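You operate a simulated robot arm through the tools that you are given. There is no shell and no other tool.

You are at the controls of a simulated two-armed robot. One attempt, no reset.

Task
Wipe the rusty fat tube, then oil a strip along the top of both.
Fine: the two on the rubber mat; all with the blue cloth, loaded at the oily felt tray; put it back. A coat counts when it lies all over at full strength: go over it till it gets no stronger. What is to be rubbed or washed off counts as gone when no trace of it is left.

Only the result counts: the job must be done as asked and must still hold three seconds after the hand-in. Knocking over, shifting, dropping, spilling or breaking anything else fails it. Flat cloth is picked up by pressing the open fingertips on it (5 to 10 N) and closing them slowly along it; thin cloth reads only 2 to 8 mm in the jaws.

Robot
Two 7-joint arms with fingered hands on one trunk that stands fixed in place. Base frame: the origin is at the foot of the trunk, x ahead of it, y to its left, z up. Lengths are in mm, angles in degrees, forces in N, time in s.
The left shoulder is at [82, 173, 1058], the right one opposite. With the tool pointing down near the work surface each hand reaches from about 400 to 820 mm from the base axis, measured 20 degrees to its own side. Payload 3.5 kg a hand.
Tool frame (each hand has its own): the origin (TCP) lies between the finger pads and is the grasp point; the fingertips stand 25 mm ahead of it; z points along the fingers, y is the line along which they close. The gripper opens to 88 mm. The gripper's body begins 29 mm behind the TCP. The gripper is a hand of 3 fingers: y runs from the thumb to the fingers, the wrist lies at [-13, -97, -162] in the tool frame, and closing takes about 1.5 s.
Orientation is told as [roll, pitch, yaw] about the base's x, y, z axes, in that order, counted from this pose: with the fingers straight down and the wrist toward the robot, the tool's x, y and z point along [0, 1, 0], [1, 0, 0] and [0, 0, -1] of the base frame.

Tools
- The arms move only by the tool apply_moves. It takes "left_increments", "right_increments" or both (then of equal length, played together; a hand with none holds still); each is a list of rows, each a list of 7 numbers: the opening, from 0 (shut) to 1 (fully open), then the shift along the tool's x, y, z in units of 25 mm (1.0 is 25 mm), then the turn, a rotation vector about the tool's x, y, z in units of 4 degrees (1.0 is 4 degrees). In form: [[fingers, x, y, z, rx, ry, rz], ...]. A call has 1 to 20 rows; each row shifts and turns the commanded pose from where the row before left it, along the tool's axes as they then stand. A call with a number of a shift or a turn outside -1 to 1 is refused whole. Each row takes 0.2 s and may step no farther than 50 mm and 8.6 degrees from the row before; otherwise, or with a gripper value out of range, the whole call is refused. A pose out of reach is approached as far as the arm can. The call stops where the force on the tool passes 40 N (or 10 N more than at its start, if that is more) or the arm is blocked; 0.2 s more then pass. The fingers move at their own pace (about 72 mm/s each) and stop on an object; they squeeze with about 31 N. The grip force told is the motor's: it shows also when the fingers shut on nothing. Time passes only in rows, and 0.2 s behind the last, so rows that do not move let the fingers close. The reply holds the time, the measured pose of the TCP, the force on the tool along the base axes, the opening and the grip force, in the units named above and with some noise, with the torque about the TCP (base axes, N m) and any sound that the robot's microphone picked up.
- Cameras (640 x 400 px; columns grow to the right, rows downward): "scene" is now at [205.7, 41.5, 1299.3]; the picture's right is [0.46, -0.88, -0.12], its down [-0.42, -0.10, -0.90] and it looks along [0.78, 0.46, -0.42] (base axes); focal length 214 px, centre (320, 200). "left" rides on the left gripper at [-58, -85, -99] in its tool frame; the picture's right is [-0.67, -0.35, 0.66], its down [0.69, -0.63, 0.37] and it looks along [0.28, 0.69, 0.66] (tool axes); focal length 261 px, centre (320, 200). "right" rides on the right gripper at [58, -85, -99] in its tool frame; the picture's right is [-0.67, 0.35, -0.66], its down [-0.69, -0.63, 0.37] and it looks along [-0.29, 0.69, 0.66] (tool axes); focal length 261 px, centre (320, 200). There is no depth. A picture from a camera that has moved, and an enlarged one, comes with that camera's place and axes in the base frame and with its lens.
- capture(camera): a new picture of that camera. It takes no simulated time.
- slide_trunk(by): slides the trunk up (or, below 0, down) by that many mm; the arms and the scene camera ride with it, the base frame stays. It gives what a move gives, with no picture.
- hand_shape(shape, hand): the hand has 3 fingers and takes this shape, open, in about a second: jaw (thumb against the fingers, like two jaws); tri (thumb and two fingers); tip (a fingertip pinch); poke (one finger out to press); point (the index stretched); flat (the hand flat); cup (the hand cupped); fist (a fist). The gripper value then closes the fingers along that shape, each until it touches; the sizes above hold for jaw. It gives what a move gives, with no picture.
- head_to(pan, tilt): turns the head with the scene camera to pan (to the left, within 86 degrees either way) and tilt (down, from -29 to 69), counted from straight ahead of the robot. It gives what a move gives.
- close_up(camera, box): a new picture of the part [left, top, right, bottom] of that camera's present view, enlarged. It takes no simulated time.
- hand_in(): hands the job in; it is judged then, once.

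Nothing tells you positions but the pictures and the camera data. Unless the task says otherwise, let go and move clear before handing in.

The tools are called after "Call:" by a JSON object that holds its "method" and its "body". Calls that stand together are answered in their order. apply_moves: Moves the arms, as the interface text tells. Its arguments: {"type":"object","properties":{"left_increments":{"type":"array","items":{"type":"array","items":{"type":"number"}}},"right_increments":{"type":"array","items":{"type":"array","items":{"type":"number"}}}},"required":[]} The other tools are called the same way: slide_trunk (by) slides the trunk up or down; hand_shape (shape, hand) gives the hand a shape; head_to (pan, tilt) turns the head that bears the scene camera; capture (camera) takes a picture; close_up (camera, box) takes an enlarged picture of a part of a camera's view; hand_in () hands the job in.

At the start:

```text
time_s: 0.0
left_tool_pos: [392.9, 398.0, 1215.1]
left_ee_rot: [0.0, -0.1, 0.1]
left_ft_force: [-0.6, -0.1, -0.2]
left_moment: [-0.01, -0.01, -0.03]
left_width: 88.0
left_grip_force: 0.0
left_shape: jaw
right_tool_pos: [404.0, -25.5, 1181.0]
right_ee_rot: [0.0, 0.1, -0.1]
right_ft_force: [0.3, 1.0, 0.1]
right_moment: [-0.01, -0.01, 0.03]
right_width: 87.7
right_grip_force: 0.0
right_shape: jaw
trunk travel left (down, up): [-150.0, 305.0]
head pan, tilt: [28.4, 12.6]
```

scene: 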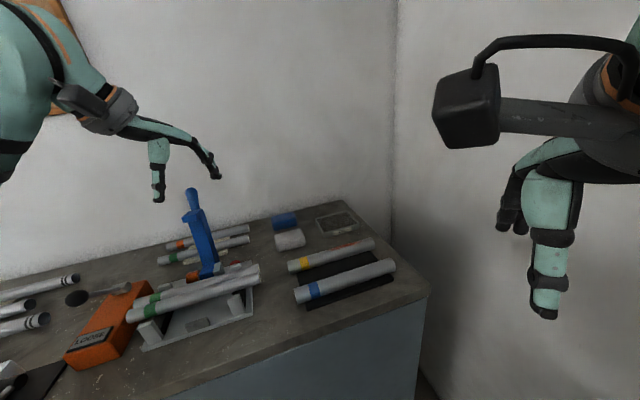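
right: 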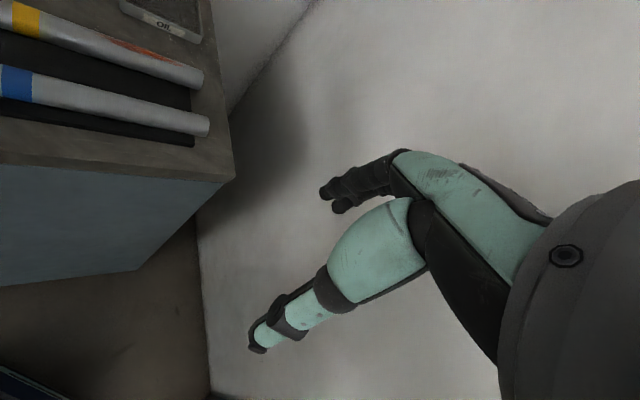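
left: 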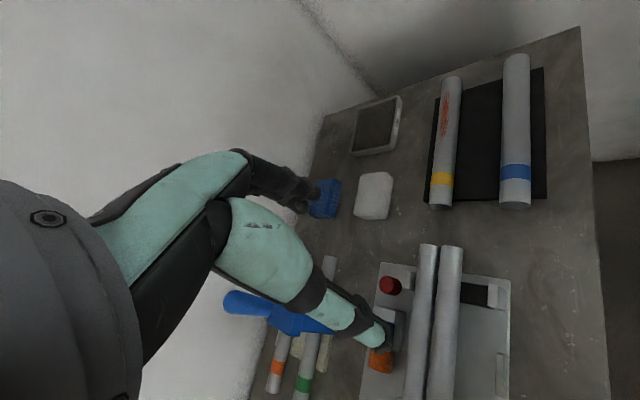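

I see a bench with two tubes on a black rubber mat (one with a yellow band and rust marks, one with a blue band), a blue cloth, a white cloth and an oil felt tray at the back. I'll first look closer from all cameras before moving.

Call:
{"method": "close_up", "body": {"camera": "scene", "box": [240, 180, 440, 320]}}

Call:
{"method": "close_up", "body": {"camera": "left", "box": [300, 20, 600, 230]}}

Call:
{"method": "close_up", "body": {"camera": "right", "box": [0, 0, 240, 150]}}

```text
2.86 times, centred on (340, 250) of scene
camera zoom: at [205.7, 41.5, 1299.3], right [0.46, -0.88, -0.12], down [-0.42, -0.1, -0.9], along [0.78, 0.46, -0.42], focal length 613 px, centre (263, 57)
```

zoom: 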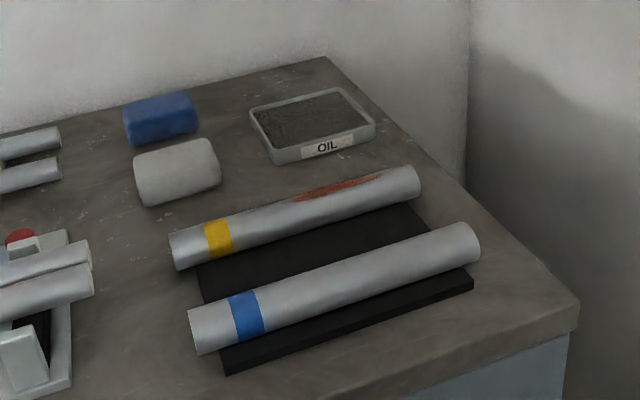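

```text
1.90 times, centred on (450, 125) of left
camera zoom: at [309.6, 341.5, 1314.7], right [-0.35, -0.67, -0.66], down [-0.63, 0.69, -0.37], along [0.7, 0.29, -0.66], focal length 496 px, centre (72, 343)
```

zoom: 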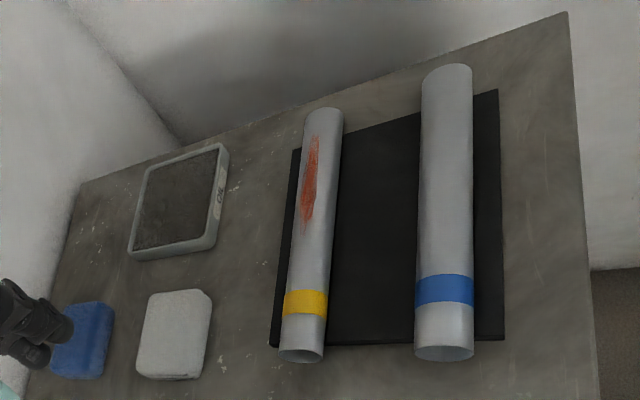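

```text
2.67 times, centred on (120, 75) of right
camera zoom: at [317.9, 32.6, 1280.1], right [0.35, -0.67, 0.66], down [-0.63, -0.69, -0.37], along [0.69, -0.29, -0.66], focal length 695 px, centre (853, 533)
```

zoom: 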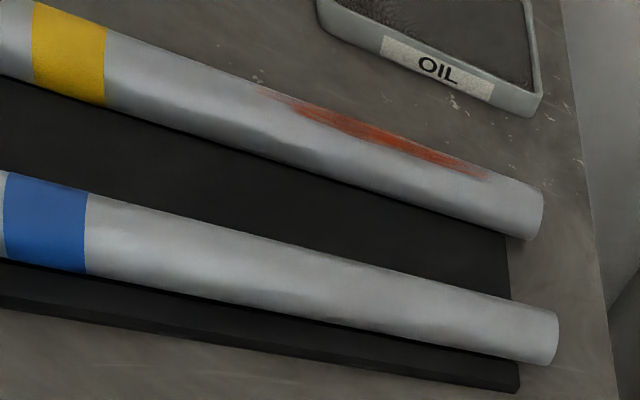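

The blue pad lies near (707, 495) and the oil tray near (758, 312). The rusty yellow-banded tube runs from about (527, 339) to (679, 176), and the blue-banded tube from about (459, 272) to (622, 114). The bench top is at roughly z 910. Next I'll move the left hand forward at a safe height for a closer look, and draw the right arm away to the side.

Call:
{"method": "apply_moves", "body": {"left_increments": [[1, 0.2, 0.8, 0.2, 0, 0, 0], [1, 0.2, 0.8, 0.2, 0, 0, 0], [1, 0.2, 0.8, 0.2, 0, 0, 0], [1, 0.2, 0.8, 0.2, 0, 0, 0], [1, 0.2, 0.8, 0.2, 0, 0, 0], [1, 0.2, 0.8, 0.2, 0, 0, 0]], "right_increments": [[1, -0.8, 0, 0, 0, 0, 0], [1, -0.8, 0, 0, 0, 0, 0], [1, -0.8, 0, 0, 0, 0, 0], [1, -0.8, 0, 0, 0, 0, 0], [1, -0.8, 0, 0, 0, 0, 0], [1, -0.8, 0, 0, 0, 0, 0]]}}

Call:
{"method": "capture", "body": {"camera": "left"}}

Call:
{"method": "capture", "body": {"camera": "scene"}}

```text
time_s: 1.4
left_tool_pos: [514.1, 427.5, 1185.5]
left_ee_rot: [0.0, 0.0, 0.0]
left_ft_force: [0.5, 0.1, -0.6]
left_moment: [-0.01, 0.0, 0.05]
left_width: 87.5
left_grip_force: 0.0
left_shape: jaw
right_tool_pos: [404.0, -147.2, 1180.1]
right_ee_rot: [0.1, 0.1, -0.1]
right_ft_force: [-0.1, 0.2, 0.4]
right_moment: [0.01, 0.04, 0.02]
right_width: 87.5
right_grip_force: 0.0
right_shape: jaw
trunk travel left (down, up): [-150.0, 305.0]
head pan, tilt: [28.4, 12.6]
```

```text
taken
camera left: at [430.8, 370.4, 1284.2], right [-0.35, -0.67, -0.66], down [-0.63, 0.69, -0.37], along [0.69, 0.29, -0.66], focal length 261 px, centre (320, 200)
```

left: 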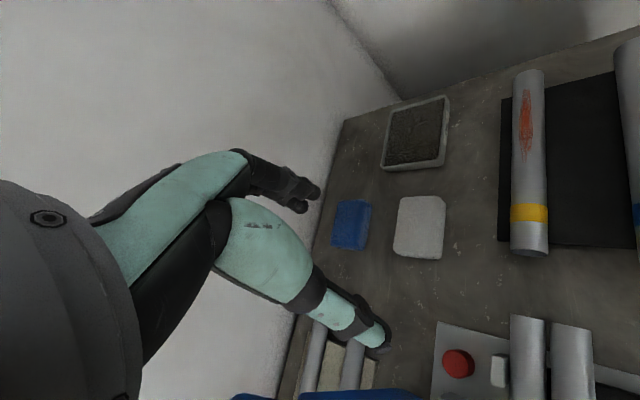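

```text
taken
camera scene: at [206.3, 40.3, 1299.2], right [0.46, -0.88, -0.12], down [-0.42, -0.1, -0.9], along [0.78, 0.47, -0.42], focal length 214 px, centre (320, 200)
```

scene: 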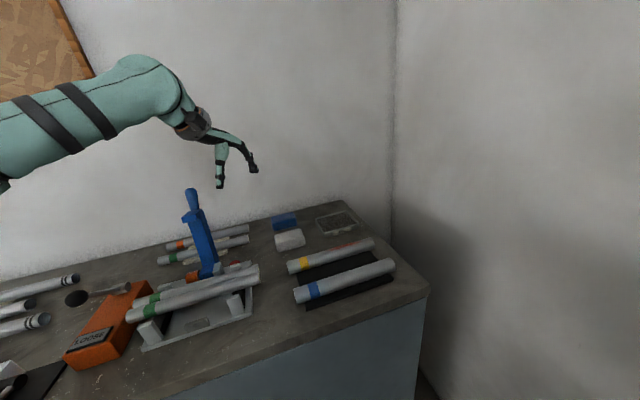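

The arm moved freely and the blue pad and tray are now clearer in the left camera. I'll zoom in on the pad, the tray and the tube before approaching.

Call:
{"method": "close_up", "body": {"camera": "left", "box": [300, 80, 480, 280]}}

Call:
{"method": "close_up", "body": {"camera": "left", "box": [460, 40, 640, 280]}}

Call:
{"method": "close_up", "body": {"camera": "scene", "box": [120, 180, 280, 320]}}

Call:
{"method": "close_up", "body": {"camera": "scene", "box": [255, 190, 365, 270]}}

```text
2.00 times, centred on (390, 180) of left
camera zoom: at [430.8, 370.4, 1284.2], right [-0.35, -0.67, -0.66], down [-0.63, 0.69, -0.37], along [0.69, 0.29, -0.66], focal length 521 px, centre (180, 240)
```

zoom: 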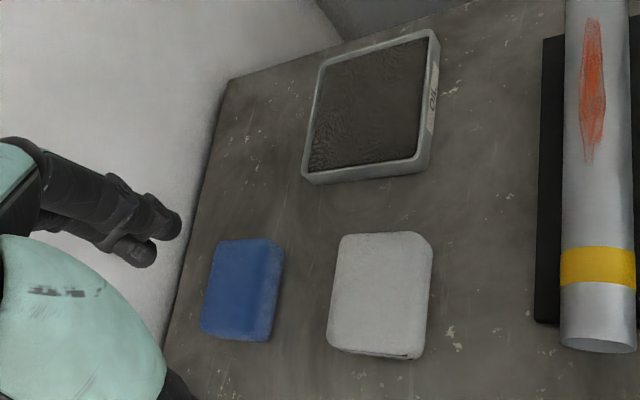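

```text
1.67 times, centred on (550, 160) of left
camera zoom: at [430.8, 370.4, 1284.2], right [-0.35, -0.67, -0.66], down [-0.63, 0.69, -0.37], along [0.69, 0.29, -0.66], focal length 434 px, centre (-63, 267)
```

zoom: 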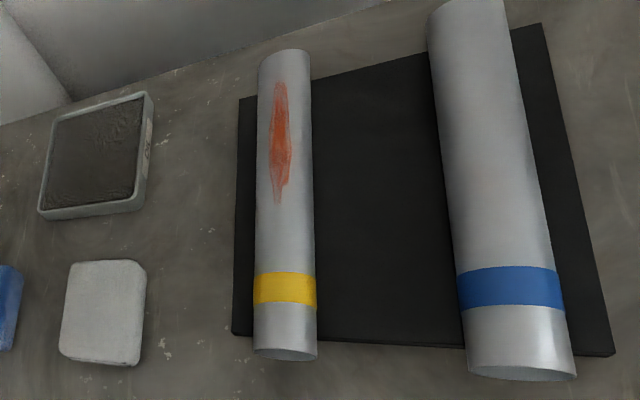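

```text
2.86 times, centred on (200, 250) of scene
camera zoom: at [206.3, 40.3, 1299.2], right [0.46, -0.88, -0.12], down [-0.42, -0.1, -0.9], along [0.78, 0.47, -0.42], focal length 613 px, centre (663, 57)
```

zoom: 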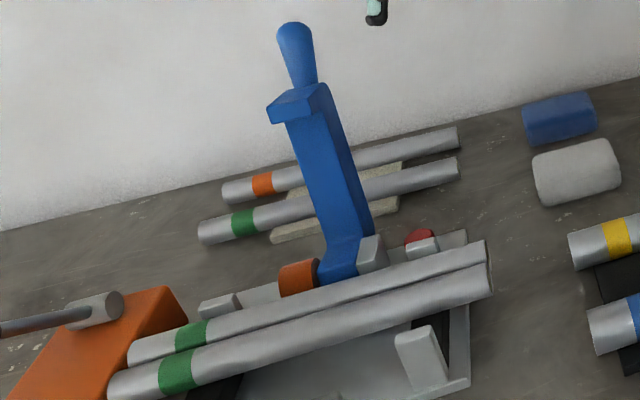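

```text
5.00 times, centred on (310, 230) of scene
camera zoom: at [206.3, 40.3, 1299.2], right [0.46, -0.88, -0.12], down [-0.42, -0.1, -0.9], along [0.78, 0.47, -0.42], focal length 1072 px, centre (370, 50)
```

zoom: 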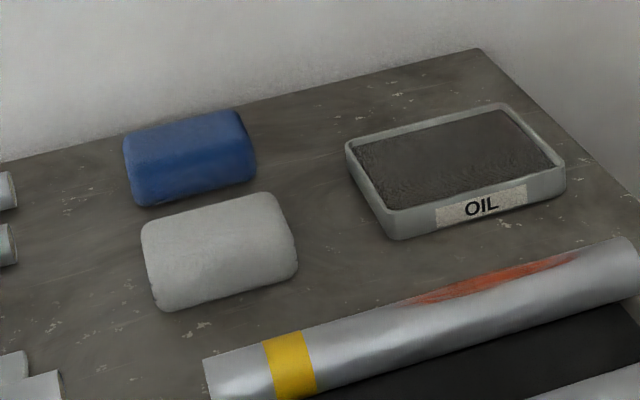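

The pad is a thick block, about 88 x 57 mm, with its long side along the tube direction (about -45°). Its centre is near (709, 501). I'll turn the left hand to yaw +45° so the jaws close across the pad's short side, then move over it.

Call:
{"method": "apply_moves", "body": {"left_increments": [[1, 0, 0, 0, 0, 0, -0.94], [1, 0, 0, 0, 0, 0, -0.94], [1, 0, 0, 0, 0, 0, -0.94], [1, 0, 0, 0, 0, 0, -0.94], [1, 0, 0, 0, 0, 0, -0.94], [1, 0, 0, 0, 0, 0, -0.94], [1, 0, 0, 0, 0, 0, -0.94], [1, 0, 0, 0, 0, 0, -0.94], [1, 0, 0, 0, 0, 0, -0.94], [1, 0, 0, 0, 0, 0, -0.94], [1, 0, 0, 0, 0, 0, -0.94], [1, 0, 0, 0, 0, 0, -0.94]]}}

Call:
{"method": "capture", "body": {"camera": "scene"}}

```text
time_s: 4.0
left_tool_pos: [513.0, 427.4, 1184.1]
left_ee_rot: [-0.1, -0.1, 45.2]
left_ft_force: [0.3, 0.6, 0.0]
left_moment: [0.01, 0.0, 0.0]
left_width: 87.7
left_grip_force: 0.0
left_shape: jaw
right_tool_pos: [402.7, -146.7, 1179.0]
right_ee_rot: [0.0, -0.1, -0.1]
right_ft_force: [-0.3, -0.4, 0.3]
right_moment: [0.01, 0.0, -0.01]
right_width: 87.9
right_grip_force: 0.0
right_shape: jaw
trunk travel left (down, up): [-150.0, 305.0]
head pan, tilt: [28.4, 12.6]
```

```text
taken
camera scene: at [206.0, 41.4, 1299.2], right [0.46, -0.88, -0.12], down [-0.42, -0.1, -0.9], along [0.78, 0.46, -0.42], focal length 214 px, centre (320, 200)
```

scene: 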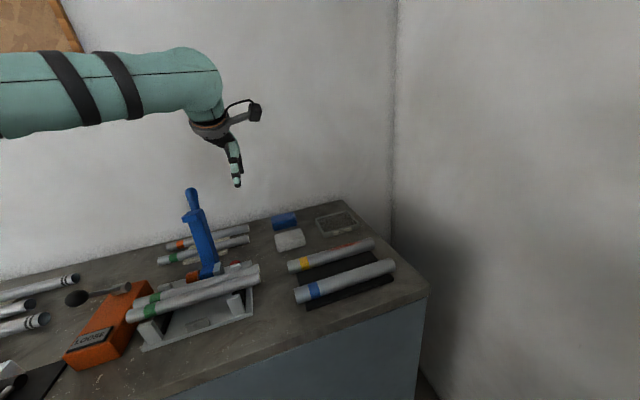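

Yaw is now 45° and the forearm stays well above the blue handle. Next I'll move over the pad and partway down, then look.

Call:
{"method": "apply_moves", "body": {"left_increments": [[1, -0.4, 0.95, 0.3, 0, 0, 0], [1, -0.4, 0.95, 0.3, 0, 0, 0], [1, -0.4, 0.95, 0.3, 0, 0, 0], [1, -0.4, 0.95, 0.3, 0, 0, 0], [1, -0.4, 0.95, 0.3, 0, 0, 0], [1, -0.4, 0.95, 0.3, 0, 0, 0], [1, -0.4, 0.95, 0.3, 0, 0, 0], [1, -0.6, 0.95, 0.9, 0, 0, 0]]}}

Call:
{"method": "capture", "body": {"camera": "left"}}

Call:
{"method": "capture", "body": {"camera": "scene"}}

```text
time_s: 5.8
left_tool_pos: [625.8, 475.3, 1149.2]
left_ee_rot: [-0.1, -0.2, 45.2]
left_ft_force: [0.2, -0.1, -0.2]
left_moment: [-0.02, 0.01, -0.01]
left_width: 88.0
left_grip_force: 0.1
left_shape: jaw
left hand out of reach, approached as far as the arm can: row 5, 6, 7, 8
right_tool_pos: [403.3, -145.1, 1179.1]
right_ee_rot: [0.0, 0.0, 0.0]
right_ft_force: [-0.1, 0.6, -0.8]
right_moment: [0.0, 0.0, -0.01]
right_width: 87.8
right_grip_force: 0.0
right_shape: jaw
trunk travel left (down, up): [-150.0, 305.0]
head pan, tilt: [28.4, 12.6]
```

```text
taken
camera left: at [607.3, 375.4, 1248.7], right [0.23, -0.72, -0.66], down [-0.93, 0.04, -0.37], along [0.29, 0.69, -0.66], focal length 261 px, centre (320, 200)
```

left: 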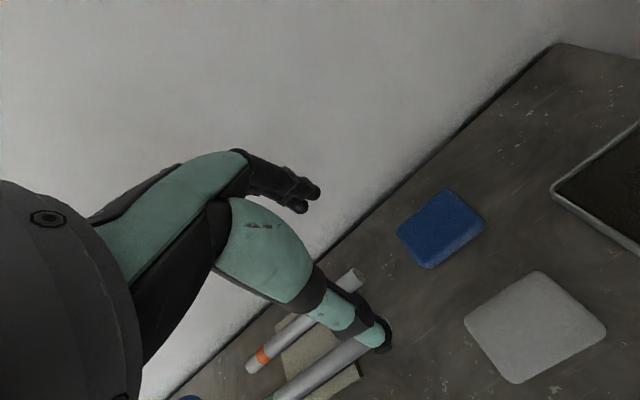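

```text
taken
camera scene: at [205.7, 41.5, 1299.3], right [0.46, -0.88, -0.12], down [-0.42, -0.1, -0.9], along [0.78, 0.46, -0.42], focal length 214 px, centre (320, 200)
```

scene: 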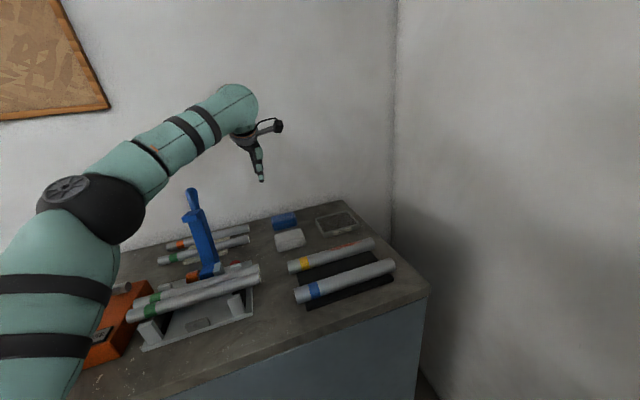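

The hand stopped short at (626, 475, 1149) because that height is out of reach. I'll go lower, nearer shoulder level, and see how far the reach extends.

Call:
{"method": "apply_moves", "body": {"left_increments": [[1, 0, 0, 0.8, 0, 0, 0], [1, 0, 0, 0.8, 0, 0, 0]]}}

```text
time_s: 6.4
left_tool_pos: [624.5, 476.3, 1109.5]
left_ee_rot: [0.0, 0.0, 45.1]
left_ft_force: [-0.3, -1.2, -0.3]
left_moment: [0.0, -0.01, 0.0]
left_width: 87.5
left_grip_force: 0.1
left_shape: jaw
right_tool_pos: [402.8, -145.3, 1180.1]
right_ee_rot: [0.0, 0.0, 0.0]
right_ft_force: [-0.1, 0.4, -0.9]
right_moment: [0.0, 0.0, 0.01]
right_width: 87.7
right_grip_force: 0.1
right_shape: jaw
trunk travel left (down, up): [-150.0, 305.0]
head pan, tilt: [28.4, 12.6]
```

Each call starts from the pose actually reached, and here it is (625, 476, 1109). I'll go down to about z 1030, then forward.

Call:
{"method": "apply_moves", "body": {"left_increments": [[1, 0, 0, 0.8, 0, 0, 0], [1, 0, 0, 0.8, 0, 0, 0], [1, 0, 0, 0.8, 0, 0, 0], [1, 0, 0, 0.8, 0, 0, 0], [1, -0.8, 0.4, 0, 0, 0, 0], [1, -0.8, 0.6, 0, 0, 0, 0], [1, 0, 0.6, 0, 0, 0, 0]]}}

Call:
{"method": "capture", "body": {"camera": "left"}}

Call:
{"method": "capture", "body": {"camera": "scene"}}

```text
time_s: 8.0
left_tool_pos: [656.5, 473.1, 1027.5]
left_ee_rot: [0.0, -0.1, 45.2]
left_ft_force: [-0.9, -0.4, -0.2]
left_moment: [0.01, -0.02, -0.01]
left_width: 87.7
left_grip_force: 0.0
left_shape: jaw
left hand out of reach, approached as far as the arm can: row 6, 7
right_tool_pos: [403.7, -144.4, 1179.5]
right_ee_rot: [0.0, 0.0, 0.1]
right_ft_force: [0.2, -0.2, 0.3]
right_moment: [-0.01, 0.03, 0.01]
right_width: 87.8
right_grip_force: 0.1
right_shape: jaw
trunk travel left (down, up): [-150.0, 305.0]
head pan, tilt: [28.4, 12.6]
```

```text
taken
camera left: at [638.9, 373.6, 1127.1], right [0.23, -0.72, -0.66], down [-0.93, 0.04, -0.37], along [0.29, 0.69, -0.66], focal length 261 px, centre (320, 200)
```

left: 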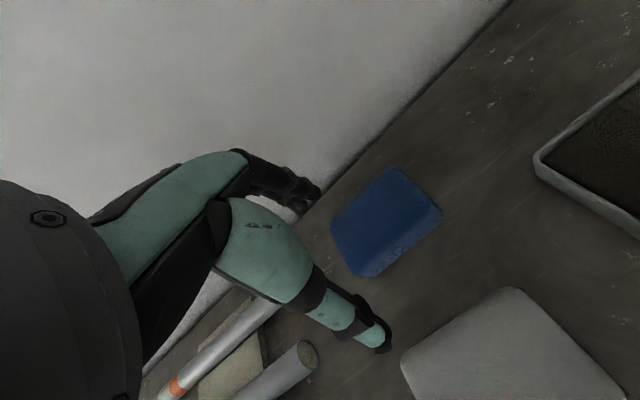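

```text
taken
camera scene: at [206.0, 42.0, 1299.2], right [0.46, -0.88, -0.12], down [-0.42, -0.1, -0.9], along [0.78, 0.46, -0.42], focal length 214 px, centre (320, 200)
```

scene: 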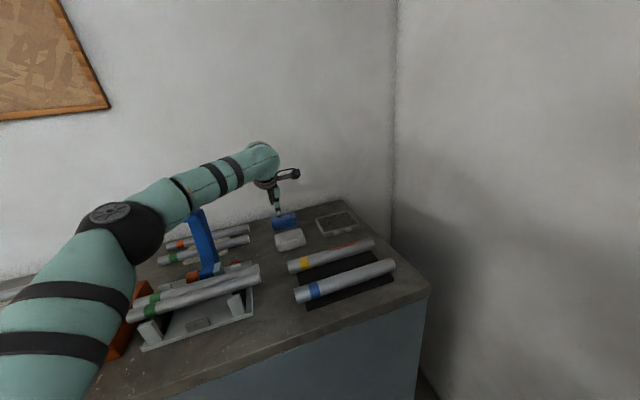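

The pad lies slightly beyond the reach of a vertical hand at yaw 45°. I'll try a smaller yaw (about 28°), pointing more directly away from the shoulder, and see how far out the hand gets in free air.

Call:
{"method": "apply_moves", "body": {"left_increments": [[1, 0, 0, 0, 0, 0, 0.85], [1, 0, 0, 0, 0, 0, 0.85], [1, 0, 0, 0, 0, 0, 0.85], [1, 0, 0, 0, 0, 0, 0.85], [1, 0, 0, 0, 0, 0, 0.85], [1, 0, 0.6, 0, 0, 0, 0], [1, 0, 0.6, 0, 0, 0, 0], [1, 0, 0.6, 0, 0, 0, 0], [1, 0, 0.6, 0, 0, 0, 0]]}}

```text
time_s: 10.0
left_tool_pos: [668.9, 492.4, 1024.6]
left_ee_rot: [0.0, -0.1, 28.1]
left_ft_force: [0.1, 0.1, -0.1]
left_moment: [0.01, -0.01, -0.03]
left_width: 87.6
left_grip_force: 0.1
left_shape: jaw
left hand out of reach, approached as far as the arm can: row 7, 8, 9
right_tool_pos: [403.4, -145.8, 1180.0]
right_ee_rot: [0.0, -0.1, 0.0]
right_ft_force: [-0.6, 0.6, -0.1]
right_moment: [0.01, -0.01, 0.02]
right_width: 87.7
right_grip_force: 0.1
right_shape: jaw
trunk travel left (down, up): [-150.0, 305.0]
head pan, tilt: [28.4, 12.6]
```

At yaw 28° the limit is about the same, near (669, 492), so a slight outward tilt will be needed. I'll look at the pad up close to judge its height and exact corners.

Call:
{"method": "close_up", "body": {"camera": "left", "box": [290, 120, 530, 320]}}

Call:
{"method": "capture", "body": {"camera": "left"}}

Call:
{"method": "close_up", "body": {"camera": "scene", "box": [230, 130, 370, 270]}}

```text
2.00 times, centred on (410, 220) of left
camera zoom: at [621.9, 401.8, 1124.3], right [0.01, -0.75, -0.66], down [-0.88, 0.31, -0.37], along [0.48, 0.58, -0.66], focal length 521 px, centre (140, 160)
```

zoom: 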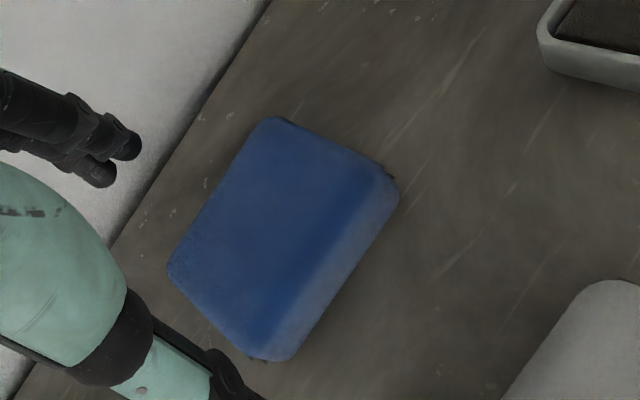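

```text
taken
camera left: at [621.9, 401.8, 1124.3], right [0.01, -0.75, -0.66], down [-0.88, 0.31, -0.37], along [0.48, 0.58, -0.66], focal length 261 px, centre (320, 200)
```

left: 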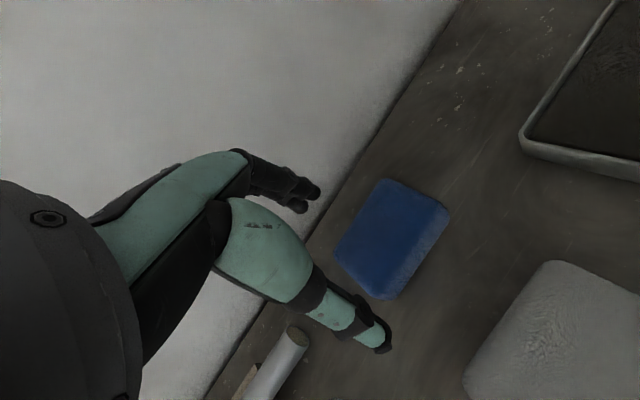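

```text
2.86 times, centred on (300, 200) of scene
camera zoom: at [206.0, 41.7, 1299.2], right [0.46, -0.88, -0.12], down [-0.42, -0.1, -0.9], along [0.78, 0.46, -0.42], focal length 613 px, centre (377, 200)
```

zoom: 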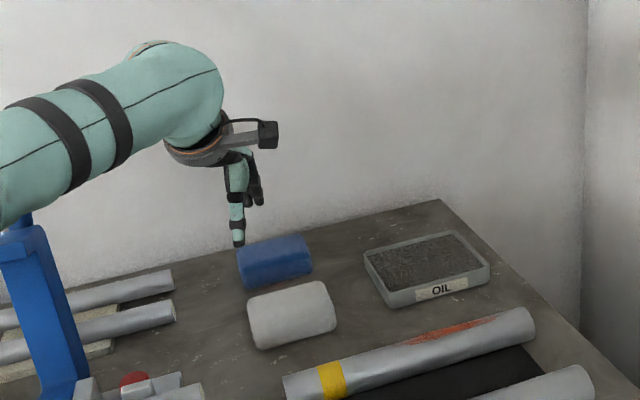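

The pad measures roughly 84 x 60 x 24 mm, centred near (705, 500) at about -45°. I'll back off a little, turn to yaw 45° and tilt about 12° outward to gain the missing reach.

Call:
{"method": "apply_moves", "body": {"left_increments": [[1, 0, -0.8, 0, 0, 0, 0], [1, 0, -0.4, 0, 0, 0, 0], [1, 0, 0, 0, 0, 0, -0.85], [1, 0, 0, 0, 0, 0, -0.85], [1, 0, 0, 0, 0, 0, -0.85], [1, 0, 0, 0, 0, 0, -0.85], [1, 0, 0, 0, 0, 0, -0.83], [1, 0, 0, 0, -0.75, 0, 0], [1, 0, 0, 0, -0.75, 0, 0], [1, 0, 0, 0, -0.75, 0, 0], [1, 0, 0, 0, -0.75, 0, 0]]}}

```text
time_s: 12.4
left_tool_pos: [640.1, 478.1, 1024.3]
left_ee_rot: [-0.2, -12.1, 45.1]
left_ft_force: [-0.1, -0.1, 0.1]
left_moment: [0.06, -0.01, 0.02]
left_width: 87.7
left_grip_force: 0.0
left_shape: jaw
right_tool_pos: [403.3, -145.1, 1179.5]
right_ee_rot: [0.0, 0.1, 0.0]
right_ft_force: [-0.4, 0.3, 0.5]
right_moment: [0.02, 0.02, -0.02]
right_width: 87.6
right_grip_force: 0.1
right_shape: jaw
trunk travel left (down, up): [-150.0, 305.0]
head pan, tilt: [28.4, 12.6]
```

Too much tilt would leave the far finger too high on the pad, so I'll use only about 5°. I'll raise the trunk so the shoulder is level with the wrist for the longest reach, then test how far out I can get just above pad height.

Call:
{"method": "slide_trunk", "body": {"by": 45}}

Call:
{"method": "apply_moves", "body": {"left_increments": [[1, 0, 0, 0.4, 0.875, 0, 0], [1, 0, 0, 0.4, 0.875, 0, 0], [1, 0, 0, 0.8, 0, 0, 0], [1, 0, 0, 0.8, 0, 0, 0], [1, 0, 0, 0.4, 0, 0, 0], [1, -0.4, 0.8, 0.0, 0, 0, 0], [1, -0.4, 0.8, 0.0, 0, 0, 0], [1, -0.2, 0.8, 0.1, 0, 0, 0]]}}

```text
time_s: 13.3
left_tool_pos: [641.5, 478.5, 1068.7]
left_ee_rot: [0.1, -12.0, 45.1]
left_ft_force: [0.5, 0.3, -0.3]
left_moment: [-0.01, 0.0, 0.0]
left_width: 87.9
left_grip_force: 0.2
left_shape: jaw
right_tool_pos: [404.8, -146.2, 1224.2]
right_ee_rot: [0.0, 0.1, 0.1]
right_ft_force: [-0.8, 0.6, 0.0]
right_moment: [-0.03, -0.01, -0.01]
right_width: 88.0
right_grip_force: 0.0
right_shape: jaw
trunk travel left (down, up): [-195.0, 260.0]
head pan, tilt: [28.4, 12.6]
```

```text
time_s: 15.1
left_tool_pos: [636.3, 506.9, 1017.4]
left_ee_rot: [-0.1, -5.1, 45.1]
left_ft_force: [-1.1, -1.0, 1.1]
left_moment: [0.03, 0.01, 0.0]
left_width: 87.6
left_grip_force: 0.1
left_shape: jaw
left hand out of reach, approached as far as the arm can: row 3, 4, 6, 7, 8
right_tool_pos: [403.3, -145.9, 1225.1]
right_ee_rot: [0.0, 0.0, 0.1]
right_ft_force: [0.4, -0.6, 0.9]
right_moment: [0.02, 0.01, -0.01]
right_width: 87.5
right_grip_force: 0.0
right_shape: jaw
trunk travel left (down, up): [-195.0, 260.0]
head pan, tilt: [28.4, 12.6]
```

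With the trunk raised the reach got worse, so some joint limit matters here rather than plain distance. I'll look at the arm's posture.

Call:
{"method": "head_to", "body": {"pan": 40, "tilt": 15}}

Call:
{"method": "capture", "body": {"camera": "scene"}}

Call:
{"method": "capture", "body": {"camera": "right"}}

```text
time_s: 15.8
left_tool_pos: [637.1, 506.6, 1017.3]
left_ee_rot: [-0.1, -5.1, 45.1]
left_ft_force: [0.6, -0.8, 0.0]
left_moment: [0.01, 0.02, -0.03]
left_width: 87.9
left_grip_force: 0.1
left_shape: jaw
right_tool_pos: [402.3, -145.0, 1225.3]
right_ee_rot: [0.0, 0.1, -0.1]
right_ft_force: [-0.2, 0.1, -0.2]
right_moment: [0.01, 0.01, 0.03]
right_width: 87.8
right_grip_force: 0.1
right_shape: jaw
trunk travel left (down, up): [-195.0, 260.0]
head pan, tilt: [40.0, 15.0]
```

```text
taken
camera scene: at [159.7, 57.0, 1356.8], right [0.63, -0.77, -0.11], down [-0.37, -0.17, -0.92], along [0.68, 0.62, -0.39], focal length 214 px, centre (320, 200)
```

scene: 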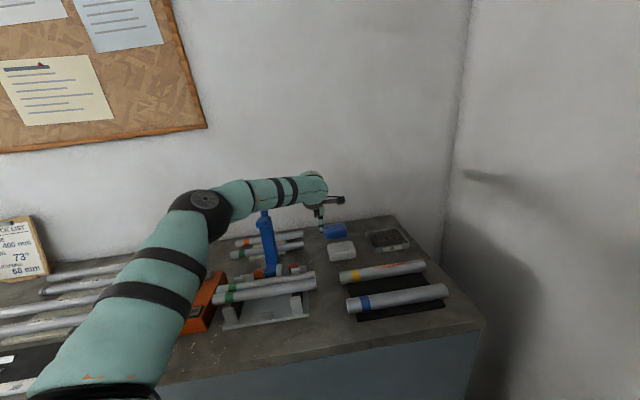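

```text
taken
camera right: at [317.9, -87.5, 1325.1], right [0.35, -0.67, 0.66], down [-0.63, -0.69, -0.37], along [0.69, -0.29, -0.66], focal length 261 px, centre (320, 200)
```

right: 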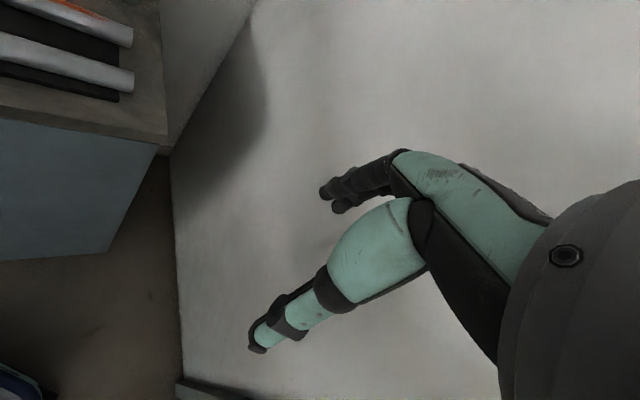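

The elbow is bent about 60° and the limit looks like wrist deviation: the forearm points straight ahead while the hand is yawed 45°. I'll try extending at a small yaw first so the forearm swings outward, then turn the hand.

Call:
{"method": "apply_moves", "body": {"left_increments": [[1, 0, 0, 0, 0, 0, 1], [1, 0, 0, 0, 0, 0, 1], [1, 0, 0, 0, 0, 0, 1], [1, 0, 0, 0, 0, 0, 1], [1, 0, 0, 0, 0, 0, 1], [1, 0, 0, 0, 0, 0, 1], [1, 0, 0, 0, 0, 0, 1], [1, 0, 0.6, 0, 0, 0, 0], [1, 0, 0.6, 0, 0, 0, 0], [1, 0, 0.6, 0, 0, 0, 0], [1, 0, 0.6, 0, 0, 0, 0]]}}

Call:
{"method": "capture", "body": {"camera": "scene"}}

```text
time_s: 18.2
left_tool_pos: [650.6, 515.4, 1028.3]
left_ee_rot: [2.5, -4.5, 17.0]
left_ft_force: [-0.4, 0.6, -0.6]
left_moment: [0.01, 0.01, 0.0]
left_width: 87.9
left_grip_force: 0.1
left_shape: jaw
left hand out of reach, approached as far as the arm can: row 9, 10, 11
right_tool_pos: [404.4, -146.2, 1225.3]
right_ee_rot: [0.0, 0.0, 0.1]
right_ft_force: [-0.8, -0.5, 0.5]
right_moment: [0.0, -0.01, 0.0]
right_width: 87.5
right_grip_force: 0.1
right_shape: jaw
trunk travel left (down, up): [-195.0, 260.0]
head pan, tilt: [40.0, 15.0]
```

```text
taken
camera scene: at [159.9, 56.9, 1356.8], right [0.63, -0.77, -0.11], down [-0.37, -0.17, -0.92], along [0.68, 0.62, -0.39], focal length 214 px, centre (320, 200)
```

scene: 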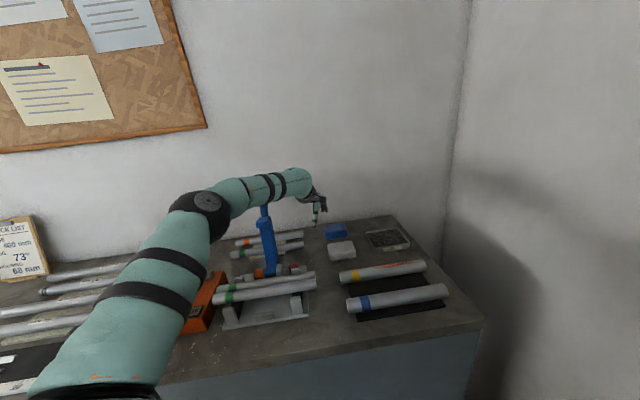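

Comparing the stops, reach improves when the wrist is higher relative to the shoulder. So the trunk should go down, not up: I'll pull back and lift the hand first, turn to yaw about 37°, and then lower the trunk.

Call:
{"method": "apply_moves", "body": {"left_increments": [[1, 0, -0.6, -0.8, 0, 0, -1], [1, 0, -0.6, -0.8, 0, 0, -1], [1, 0, -0.3, -0.9, 0, 0, -1], [1, 0, 0, -0.9, 0, 0, -1], [1, 0, 0, -0.9, 0, 0, -1], [1, 0, 0, -0.9, 0, 0, 0], [1, 0, 0, -0.9, 0, 0, 0]]}}

Call:
{"method": "slide_trunk", "body": {"by": -130}}

```text
time_s: 19.8
left_tool_pos: [602.6, 490.7, 1175.0]
left_ee_rot: [0.7, -5.0, 37.1]
left_ft_force: [-0.3, 0.5, 0.0]
left_moment: [-0.01, -0.02, 0.02]
left_width: 87.9
left_grip_force: 0.1
left_shape: jaw
right_tool_pos: [404.3, -145.6, 1225.9]
right_ee_rot: [0.1, -0.1, 0.0]
right_ft_force: [-0.2, 0.1, 0.0]
right_moment: [-0.02, 0.01, -0.02]
right_width: 87.8
right_grip_force: 0.0
right_shape: jaw
trunk travel left (down, up): [-195.0, 260.0]
head pan, tilt: [40.0, 15.0]
```

```text
time_s: 21.4
left_tool_pos: [603.6, 492.4, 1047.5]
left_ee_rot: [0.6, -5.0, 37.1]
left_ft_force: [-0.3, 0.5, 0.3]
left_moment: [0.01, 0.01, -0.04]
left_width: 87.9
left_grip_force: 0.1
left_shape: jaw
right_tool_pos: [402.2, -145.1, 1095.8]
right_ee_rot: [0.1, -0.1, 0.0]
right_ft_force: [-0.6, -0.3, 0.3]
right_moment: [0.02, 0.01, 0.01]
right_width: 87.5
right_grip_force: 0.0
right_shape: jaw
trunk travel left (down, up): [-65.0, 390.0]
head pan, tilt: [40.0, 15.0]
```

The trunk is now at shoulder height about 973 with the hand at (604, 492, 1047). I'll check that the arm is clear of the blue handle.

Call:
{"method": "capture", "body": {"camera": "scene"}}

Call:
{"method": "capture", "body": {"camera": "left"}}

```text
taken
camera scene: at [270.8, 57.0, 1172.0], right [0.59, -0.77, -0.25], down [-0.56, -0.17, -0.81], along [0.58, 0.62, -0.52], focal length 214 px, centre (320, 200)
```

scene: 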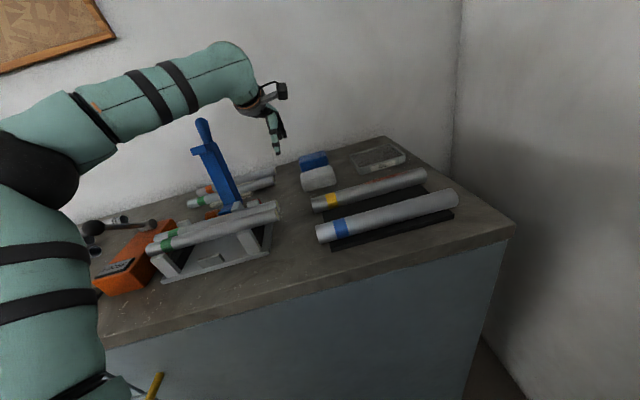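

```text
taken
camera left: at [566.5, 390.5, 1138.9], right [0.17, -0.7, -0.69], down [-0.89, 0.19, -0.41], along [0.42, 0.69, -0.59], focal length 261 px, centre (320, 200)
```

left: 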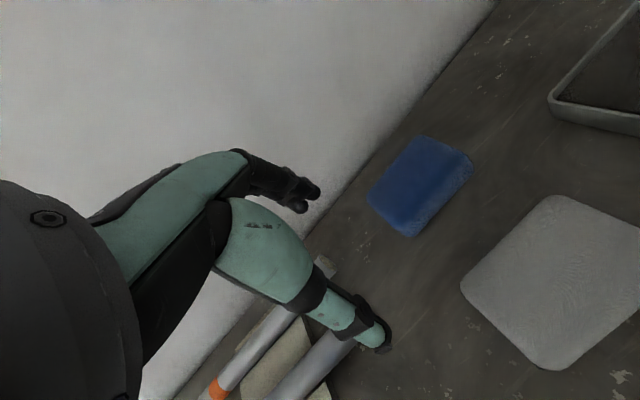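

Lowering the trunk also leans it forward, because the head camera moved 111 mm ahead, so the reach should be better now. I'll turn to yaw 45° and move above the pad.

Call:
{"method": "apply_moves", "body": {"left_increments": [[1, 0, 0, 0, 0, 0, -1], [1, 0, 0, 0, 0, 0, -1], [1, -0.53, 0.55, 0.51, 0, 0, 0], [1, -0.53, 0.55, 0.51, 0, 0, 0], [1, -0.53, 0.55, 0.51, 0, 0, 0], [1, -0.53, 0.55, 0.51, 0, 0, 0], [1, -0.53, 0.55, 0.51, 0, 0, 0]]}}

Call:
{"method": "capture", "body": {"camera": "left"}}

Call:
{"method": "capture", "body": {"camera": "scene"}}

```text
time_s: 23.0
left_tool_pos: [704.4, 499.1, 987.8]
left_ee_rot: [0.2, -5.1, 45.2]
left_ft_force: [0.6, -0.8, 0.3]
left_moment: [-0.01, -0.01, 0.02]
left_width: 87.8
left_grip_force: 0.0
left_shape: jaw
right_tool_pos: [404.9, -144.1, 1094.9]
right_ee_rot: [-0.1, 0.1, 0.0]
right_ft_force: [0.1, 1.1, -0.4]
right_moment: [-0.03, -0.01, 0.01]
right_width: 87.7
right_grip_force: 0.0
right_shape: jaw
trunk travel left (down, up): [-65.0, 390.0]
head pan, tilt: [40.0, 15.0]
```

```text
taken
camera left: at [681.5, 393.9, 1079.8], right [0.27, -0.68, -0.69], down [-0.91, 0.06, -0.42], along [0.32, 0.73, -0.6], focal length 261 px, centre (320, 200)
```

left: 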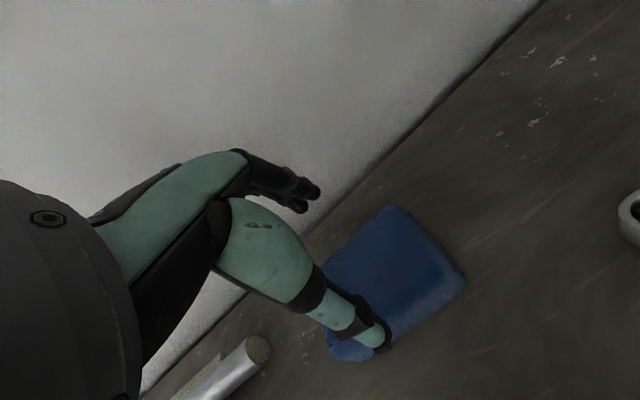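

```text
taken
camera scene: at [273.0, 57.6, 1171.0], right [0.59, -0.77, -0.25], down [-0.56, -0.17, -0.81], along [0.58, 0.62, -0.53], focal length 214 px, centre (320, 200)
```

scene: 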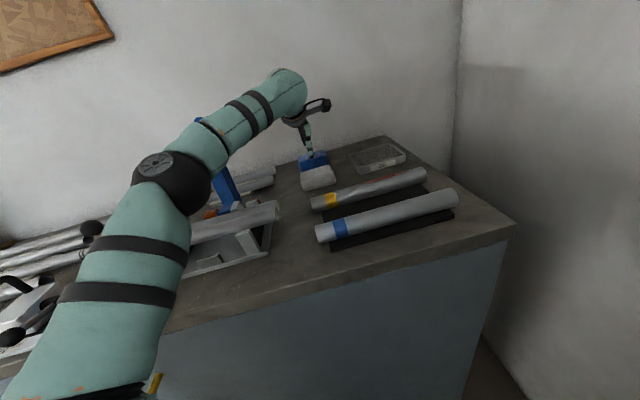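

Now the hand is directly over the pad with reach to spare. I'll make the hand vertical, check alignment, and then descend toward the bench in small steps.

Call:
{"method": "apply_moves", "body": {"left_increments": [[1, 0, 0, 0, 0.64, 0, 0], [1, 0, 0, 0, 0.64, 0, 0], [1, 0, 0, 0.4, 0, 0, 0], [1, 0, 0, 0.4, 0, 0, 0]]}}

Call:
{"method": "capture", "body": {"camera": "left"}}

Call:
{"method": "close_up", "body": {"camera": "scene", "box": [250, 90, 410, 190]}}

```text
time_s: 24.0
left_tool_pos: [686.8, 521.9, 974.6]
left_ee_rot: [-0.1, 0.0, 45.1]
left_ft_force: [-0.1, 0.8, 0.1]
left_moment: [-0.05, 0.07, -0.02]
left_width: 87.8
left_grip_force: 0.0
left_shape: jaw
left hand out of reach, approached as far as the arm can: row 1, 2
right_tool_pos: [404.0, -146.0, 1096.4]
right_ee_rot: [0.0, 0.0, 0.0]
right_ft_force: [0.7, -0.2, -0.3]
right_moment: [0.03, 0.02, 0.02]
right_width: 87.6
right_grip_force: 0.2
right_shape: jaw
trunk travel left (down, up): [-65.0, 390.0]
head pan, tilt: [40.0, 15.0]
```

```text
taken
camera left: at [669.9, 423.7, 1074.5], right [0.23, -0.72, -0.65], down [-0.93, 0.04, -0.37], along [0.29, 0.69, -0.66], focal length 261 px, centre (320, 200)
```

left: 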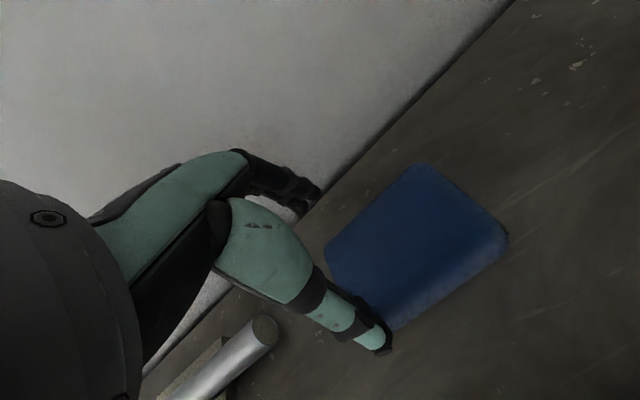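

```text
4.00 times, centred on (330, 140) of scene
camera zoom: at [271.5, 57.0, 1171.6], right [0.59, -0.77, -0.25], down [-0.56, -0.17, -0.81], along [0.58, 0.62, -0.52], focal length 858 px, centre (280, 440)
```

zoom: 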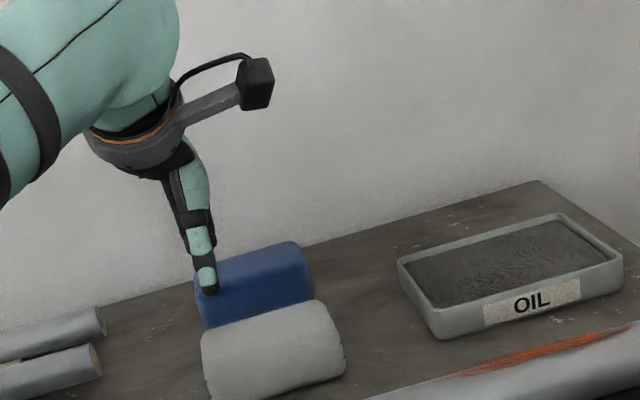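

Vertical was again just out of reach, and the hand drifted sideways to (687, 522). I'll lift, lower the trunk by 55 mm more to lean further forward, and try again.

Call:
{"method": "apply_moves", "body": {"left_increments": [[1, 0, -0.4, -0.9, 0, 0, 0], [1, 0, -0.4, -0.9, 0, 0, 0], [1, 0, 0, -0.9, 0, 0, 0], [1, 0, 0, -0.3, 0, 0, 0]]}}

Call:
{"method": "slide_trunk", "body": {"by": -60}}

```text
time_s: 25.0
left_tool_pos: [672.7, 510.4, 1040.4]
left_ee_rot: [-0.2, -0.1, 45.2]
left_ft_force: [-0.6, 0.3, -0.3]
left_moment: [-0.05, 0.01, 0.02]
left_width: 87.9
left_grip_force: 0.1
left_shape: jaw
left hand out of reach, approached as far as the arm can: row 4
right_tool_pos: [404.2, -145.2, 1095.9]
right_ee_rot: [0.0, 0.0, 0.0]
right_ft_force: [0.0, -0.4, 0.6]
right_moment: [0.02, 0.03, 0.01]
right_width: 87.8
right_grip_force: 0.1
right_shape: jaw
trunk travel left (down, up): [-65.0, 390.0]
head pan, tilt: [40.0, 15.0]
```

```text
time_s: 26.0
left_tool_pos: [671.2, 508.4, 983.4]
left_ee_rot: [-0.2, 0.1, 45.1]
left_ft_force: [0.0, 0.1, -0.4]
left_moment: [-0.03, -0.01, 0.01]
left_width: 87.7
left_grip_force: 0.1
left_shape: jaw
right_tool_pos: [402.4, -146.2, 1036.2]
right_ee_rot: [0.0, -0.1, 0.0]
right_ft_force: [-0.3, -0.5, 0.7]
right_moment: [-0.03, -0.02, 0.02]
right_width: 87.7
right_grip_force: 0.0
right_shape: jaw
trunk travel left (down, up): [-5.0, 450.0]
head pan, tilt: [40.0, 15.0]
```

The hand is at (671, 508, 983). Next I'll shift it over the pad centre at (705, 500).

Call:
{"method": "apply_moves", "body": {"left_increments": [[1, -0.6, 0.36, 0, 0, 0, 0], [1, -0.6, 0.36, 0, 0, 0, 0], [1, 0, 0, 0.2, 0, 0, 0]]}}

Call:
{"method": "capture", "body": {"camera": "left"}}

Call:
{"method": "capture", "body": {"camera": "scene"}}

```text
time_s: 26.8
left_tool_pos: [698.4, 503.5, 975.2]
left_ee_rot: [0.1, 0.0, 45.1]
left_ft_force: [0.1, 0.2, 0.1]
left_moment: [0.02, 0.02, 0.0]
left_width: 88.1
left_grip_force: 0.1
left_shape: jaw
left hand out of reach, approached as far as the arm can: row 2
right_tool_pos: [404.3, -147.3, 1035.2]
right_ee_rot: [0.0, 0.0, 0.1]
right_ft_force: [0.3, 0.1, 0.0]
right_moment: [-0.01, -0.01, 0.01]
right_width: 87.7
right_grip_force: 0.1
right_shape: jaw
trunk travel left (down, up): [-5.0, 450.0]
head pan, tilt: [40.0, 15.0]
```

```text
taken
camera left: at [680.0, 403.2, 1075.5], right [0.23, -0.72, -0.65], down [-0.93, 0.04, -0.37], along [0.29, 0.69, -0.66], focal length 261 px, centre (320, 200)
```

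left: 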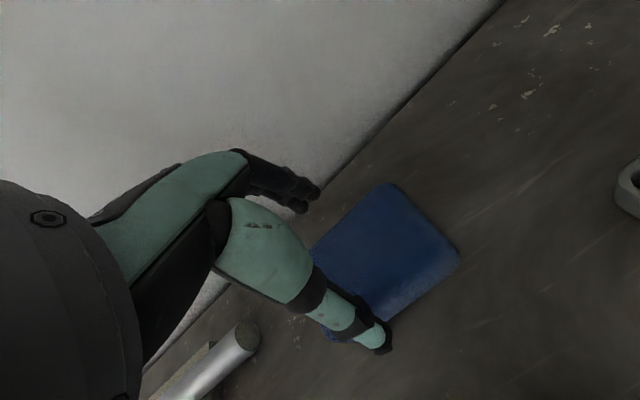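

```text
taken
camera scene: at [331.7, 57.2, 1069.6], right [0.56, -0.77, -0.32], down [-0.66, -0.17, -0.74], along [0.51, 0.62, -0.6], focal length 214 px, centre (320, 200)
```

scene: 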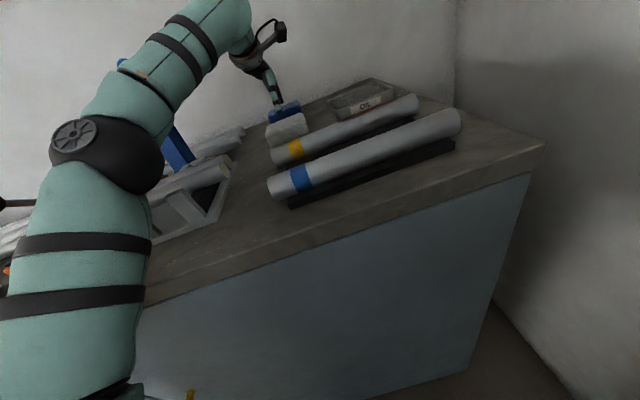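

The hand is close, at (698, 503). The elbow is about 60 mm clear of the jig tubes. I'll add a 3° tilt for a little margin and shift to the pad centre.

Call:
{"method": "apply_moves", "body": {"left_increments": [[1, 0, 0, 0, -0.75, 0, 0], [1, -0.3, 0.05, 0.2, 0, 0, 0], [1, 0, 0, 0.2, 0, 0, 0]]}}

Call:
{"method": "capture", "body": {"camera": "left"}}

```text
time_s: 27.6
left_tool_pos: [704.8, 499.6, 965.0]
left_ee_rot: [0.0, -3.0, 45.1]
left_ft_force: [0.3, -0.6, 0.4]
left_moment: [0.0, -0.01, -0.01]
left_width: 88.1
left_grip_force: 0.0
left_shape: jaw
right_tool_pos: [403.9, -146.2, 1036.7]
right_ee_rot: [0.0, 0.0, 0.1]
right_ft_force: [0.2, 0.4, -0.9]
right_moment: [-0.02, 0.02, -0.03]
right_width: 87.4
right_grip_force: 0.0
right_shape: jaw
trunk travel left (down, up): [-5.0, 450.0]
head pan, tilt: [40.0, 15.0]
```

```text
taken
camera left: at [682.5, 395.3, 1060.8], right [0.25, -0.7, -0.67], down [-0.92, 0.05, -0.4], along [0.31, 0.72, -0.62], focal length 261 px, centre (320, 200)
```

left: 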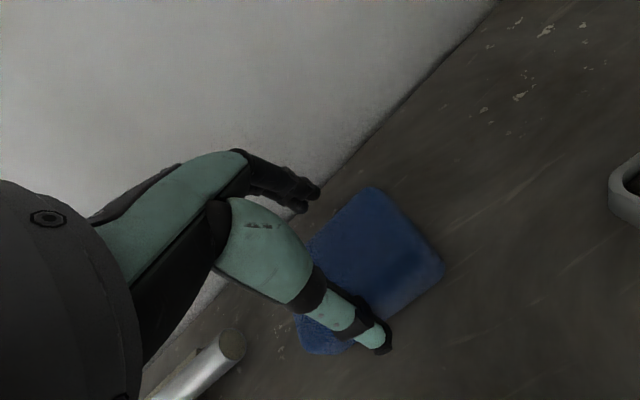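

The jaws straddle the pad well. I'll go down 15 mm and then feel for the bench in 2.5 mm steps.

Call:
{"method": "apply_moves", "body": {"left_increments": [[1, 0, 0, 0.4, 0, 0, 0], [1, 0, 0, 0.2, 0, 0, 0], [1, 0, 0, 0, 0, 0, 0]]}}

Call:
{"method": "capture", "body": {"camera": "left"}}

Call:
{"method": "close_up", "body": {"camera": "scene", "box": [220, 50, 400, 170]}}

```text
time_s: 28.4
left_tool_pos: [702.7, 499.9, 950.4]
left_ee_rot: [0.0, -3.0, 45.2]
left_ft_force: [-0.5, 0.5, 0.8]
left_moment: [-0.01, 0.02, 0.01]
left_width: 87.7
left_grip_force: 0.1
left_shape: jaw
right_tool_pos: [404.8, -145.4, 1036.7]
right_ee_rot: [0.0, 0.1, 0.0]
right_ft_force: [-0.8, 0.3, -0.1]
right_moment: [0.03, 0.02, 0.01]
right_width: 87.7
right_grip_force: 0.0
right_shape: jaw
trunk travel left (down, up): [-5.0, 450.0]
head pan, tilt: [40.0, 15.0]
```

```text
taken
camera left: at [682.9, 396.0, 1045.5], right [0.25, -0.7, -0.67], down [-0.92, 0.05, -0.4], along [0.31, 0.72, -0.62], focal length 261 px, centre (320, 200)
```

left: 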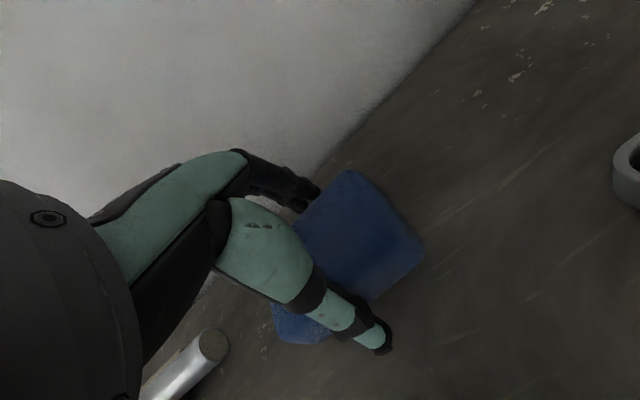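

```text
3.33 times, centred on (310, 110) of scene
camera zoom: at [331.9, 57.1, 1069.6], right [0.56, -0.77, -0.32], down [-0.66, -0.17, -0.74], along [0.51, 0.62, -0.6], focal length 715 px, centre (353, 500)
```

zoom: 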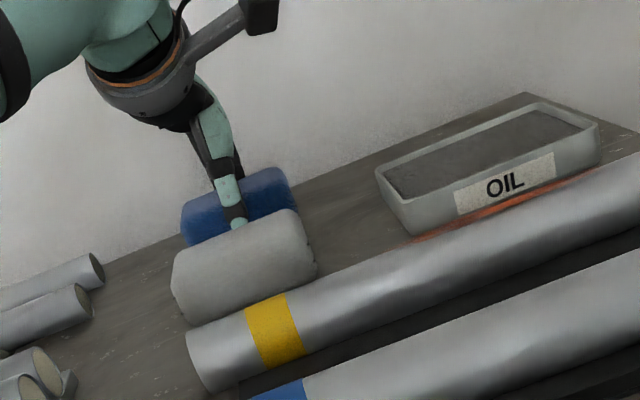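

The alignment is good in both views. I'll continue down carefully.

Call:
{"method": "apply_moves", "body": {"left_increments": [[1, 0, 0, 0.1, 0, 0, 0], [1, 0, 0, 0.1, 0, 0, 0], [1, 0, 0, 0, 0, 0, 0]]}}

Call:
{"method": "apply_moves", "body": {"left_increments": [[1, 0, 0, 0.1, 0, 0, 0], [1, 0, 0, 0, 0, 0, 0]]}}

Call:
{"method": "apply_moves", "body": {"left_increments": [[1, 0, 0, 0.1, 0, 0, 0], [1, 0, 0, 0, 0, 0, 0]]}}

```text
time_s: 29.2
left_tool_pos: [704.8, 500.1, 946.6]
left_ee_rot: [0.0, -3.1, 45.0]
left_ft_force: [0.1, -0.2, 1.2]
left_moment: [-0.04, 0.03, 0.0]
left_width: 88.0
left_grip_force: 0.1
left_shape: jaw
right_tool_pos: [403.6, -146.5, 1035.5]
right_ee_rot: [0.0, 0.0, 0.0]
right_ft_force: [-0.8, -0.2, 0.0]
right_moment: [-0.02, -0.01, 0.0]
right_width: 87.7
right_grip_force: 0.1
right_shape: jaw
trunk travel left (down, up): [-5.0, 450.0]
head pan, tilt: [40.0, 15.0]
```

```text
time_s: 29.8
left_tool_pos: [704.4, 499.0, 945.2]
left_ee_rot: [-0.1, -3.0, 45.1]
left_ft_force: [1.3, 1.6, 5.2]
left_moment: [-0.19, 0.16, -0.05]
left_width: 87.8
left_grip_force: 0.0
left_shape: jaw
right_tool_pos: [403.6, -145.4, 1036.3]
right_ee_rot: [0.0, 0.0, -0.1]
right_ft_force: [0.7, 0.3, -0.1]
right_moment: [0.02, 0.03, -0.03]
right_width: 87.7
right_grip_force: 0.0
right_shape: jaw
trunk travel left (down, up): [-5.0, 450.0]
head pan, tilt: [40.0, 15.0]
```

```text
time_s: 30.4
left_tool_pos: [703.7, 498.5, 944.3]
left_ee_rot: [-0.1, -3.3, 45.0]
left_ft_force: [5.3, 3.9, 19.9]
left_moment: [-0.69, 0.59, 0.1]
left_width: 87.7
left_grip_force: 0.0
left_shape: jaw
right_tool_pos: [401.5, -146.6, 1036.7]
right_ee_rot: [0.1, 0.0, 0.0]
right_ft_force: [-0.4, -0.4, -0.1]
right_moment: [-0.01, -0.02, -0.03]
right_width: 87.5
right_grip_force: 0.0
right_shape: jaw
trunk travel left (down, up): [-5.0, 450.0]
head pan, tilt: [40.0, 15.0]
```

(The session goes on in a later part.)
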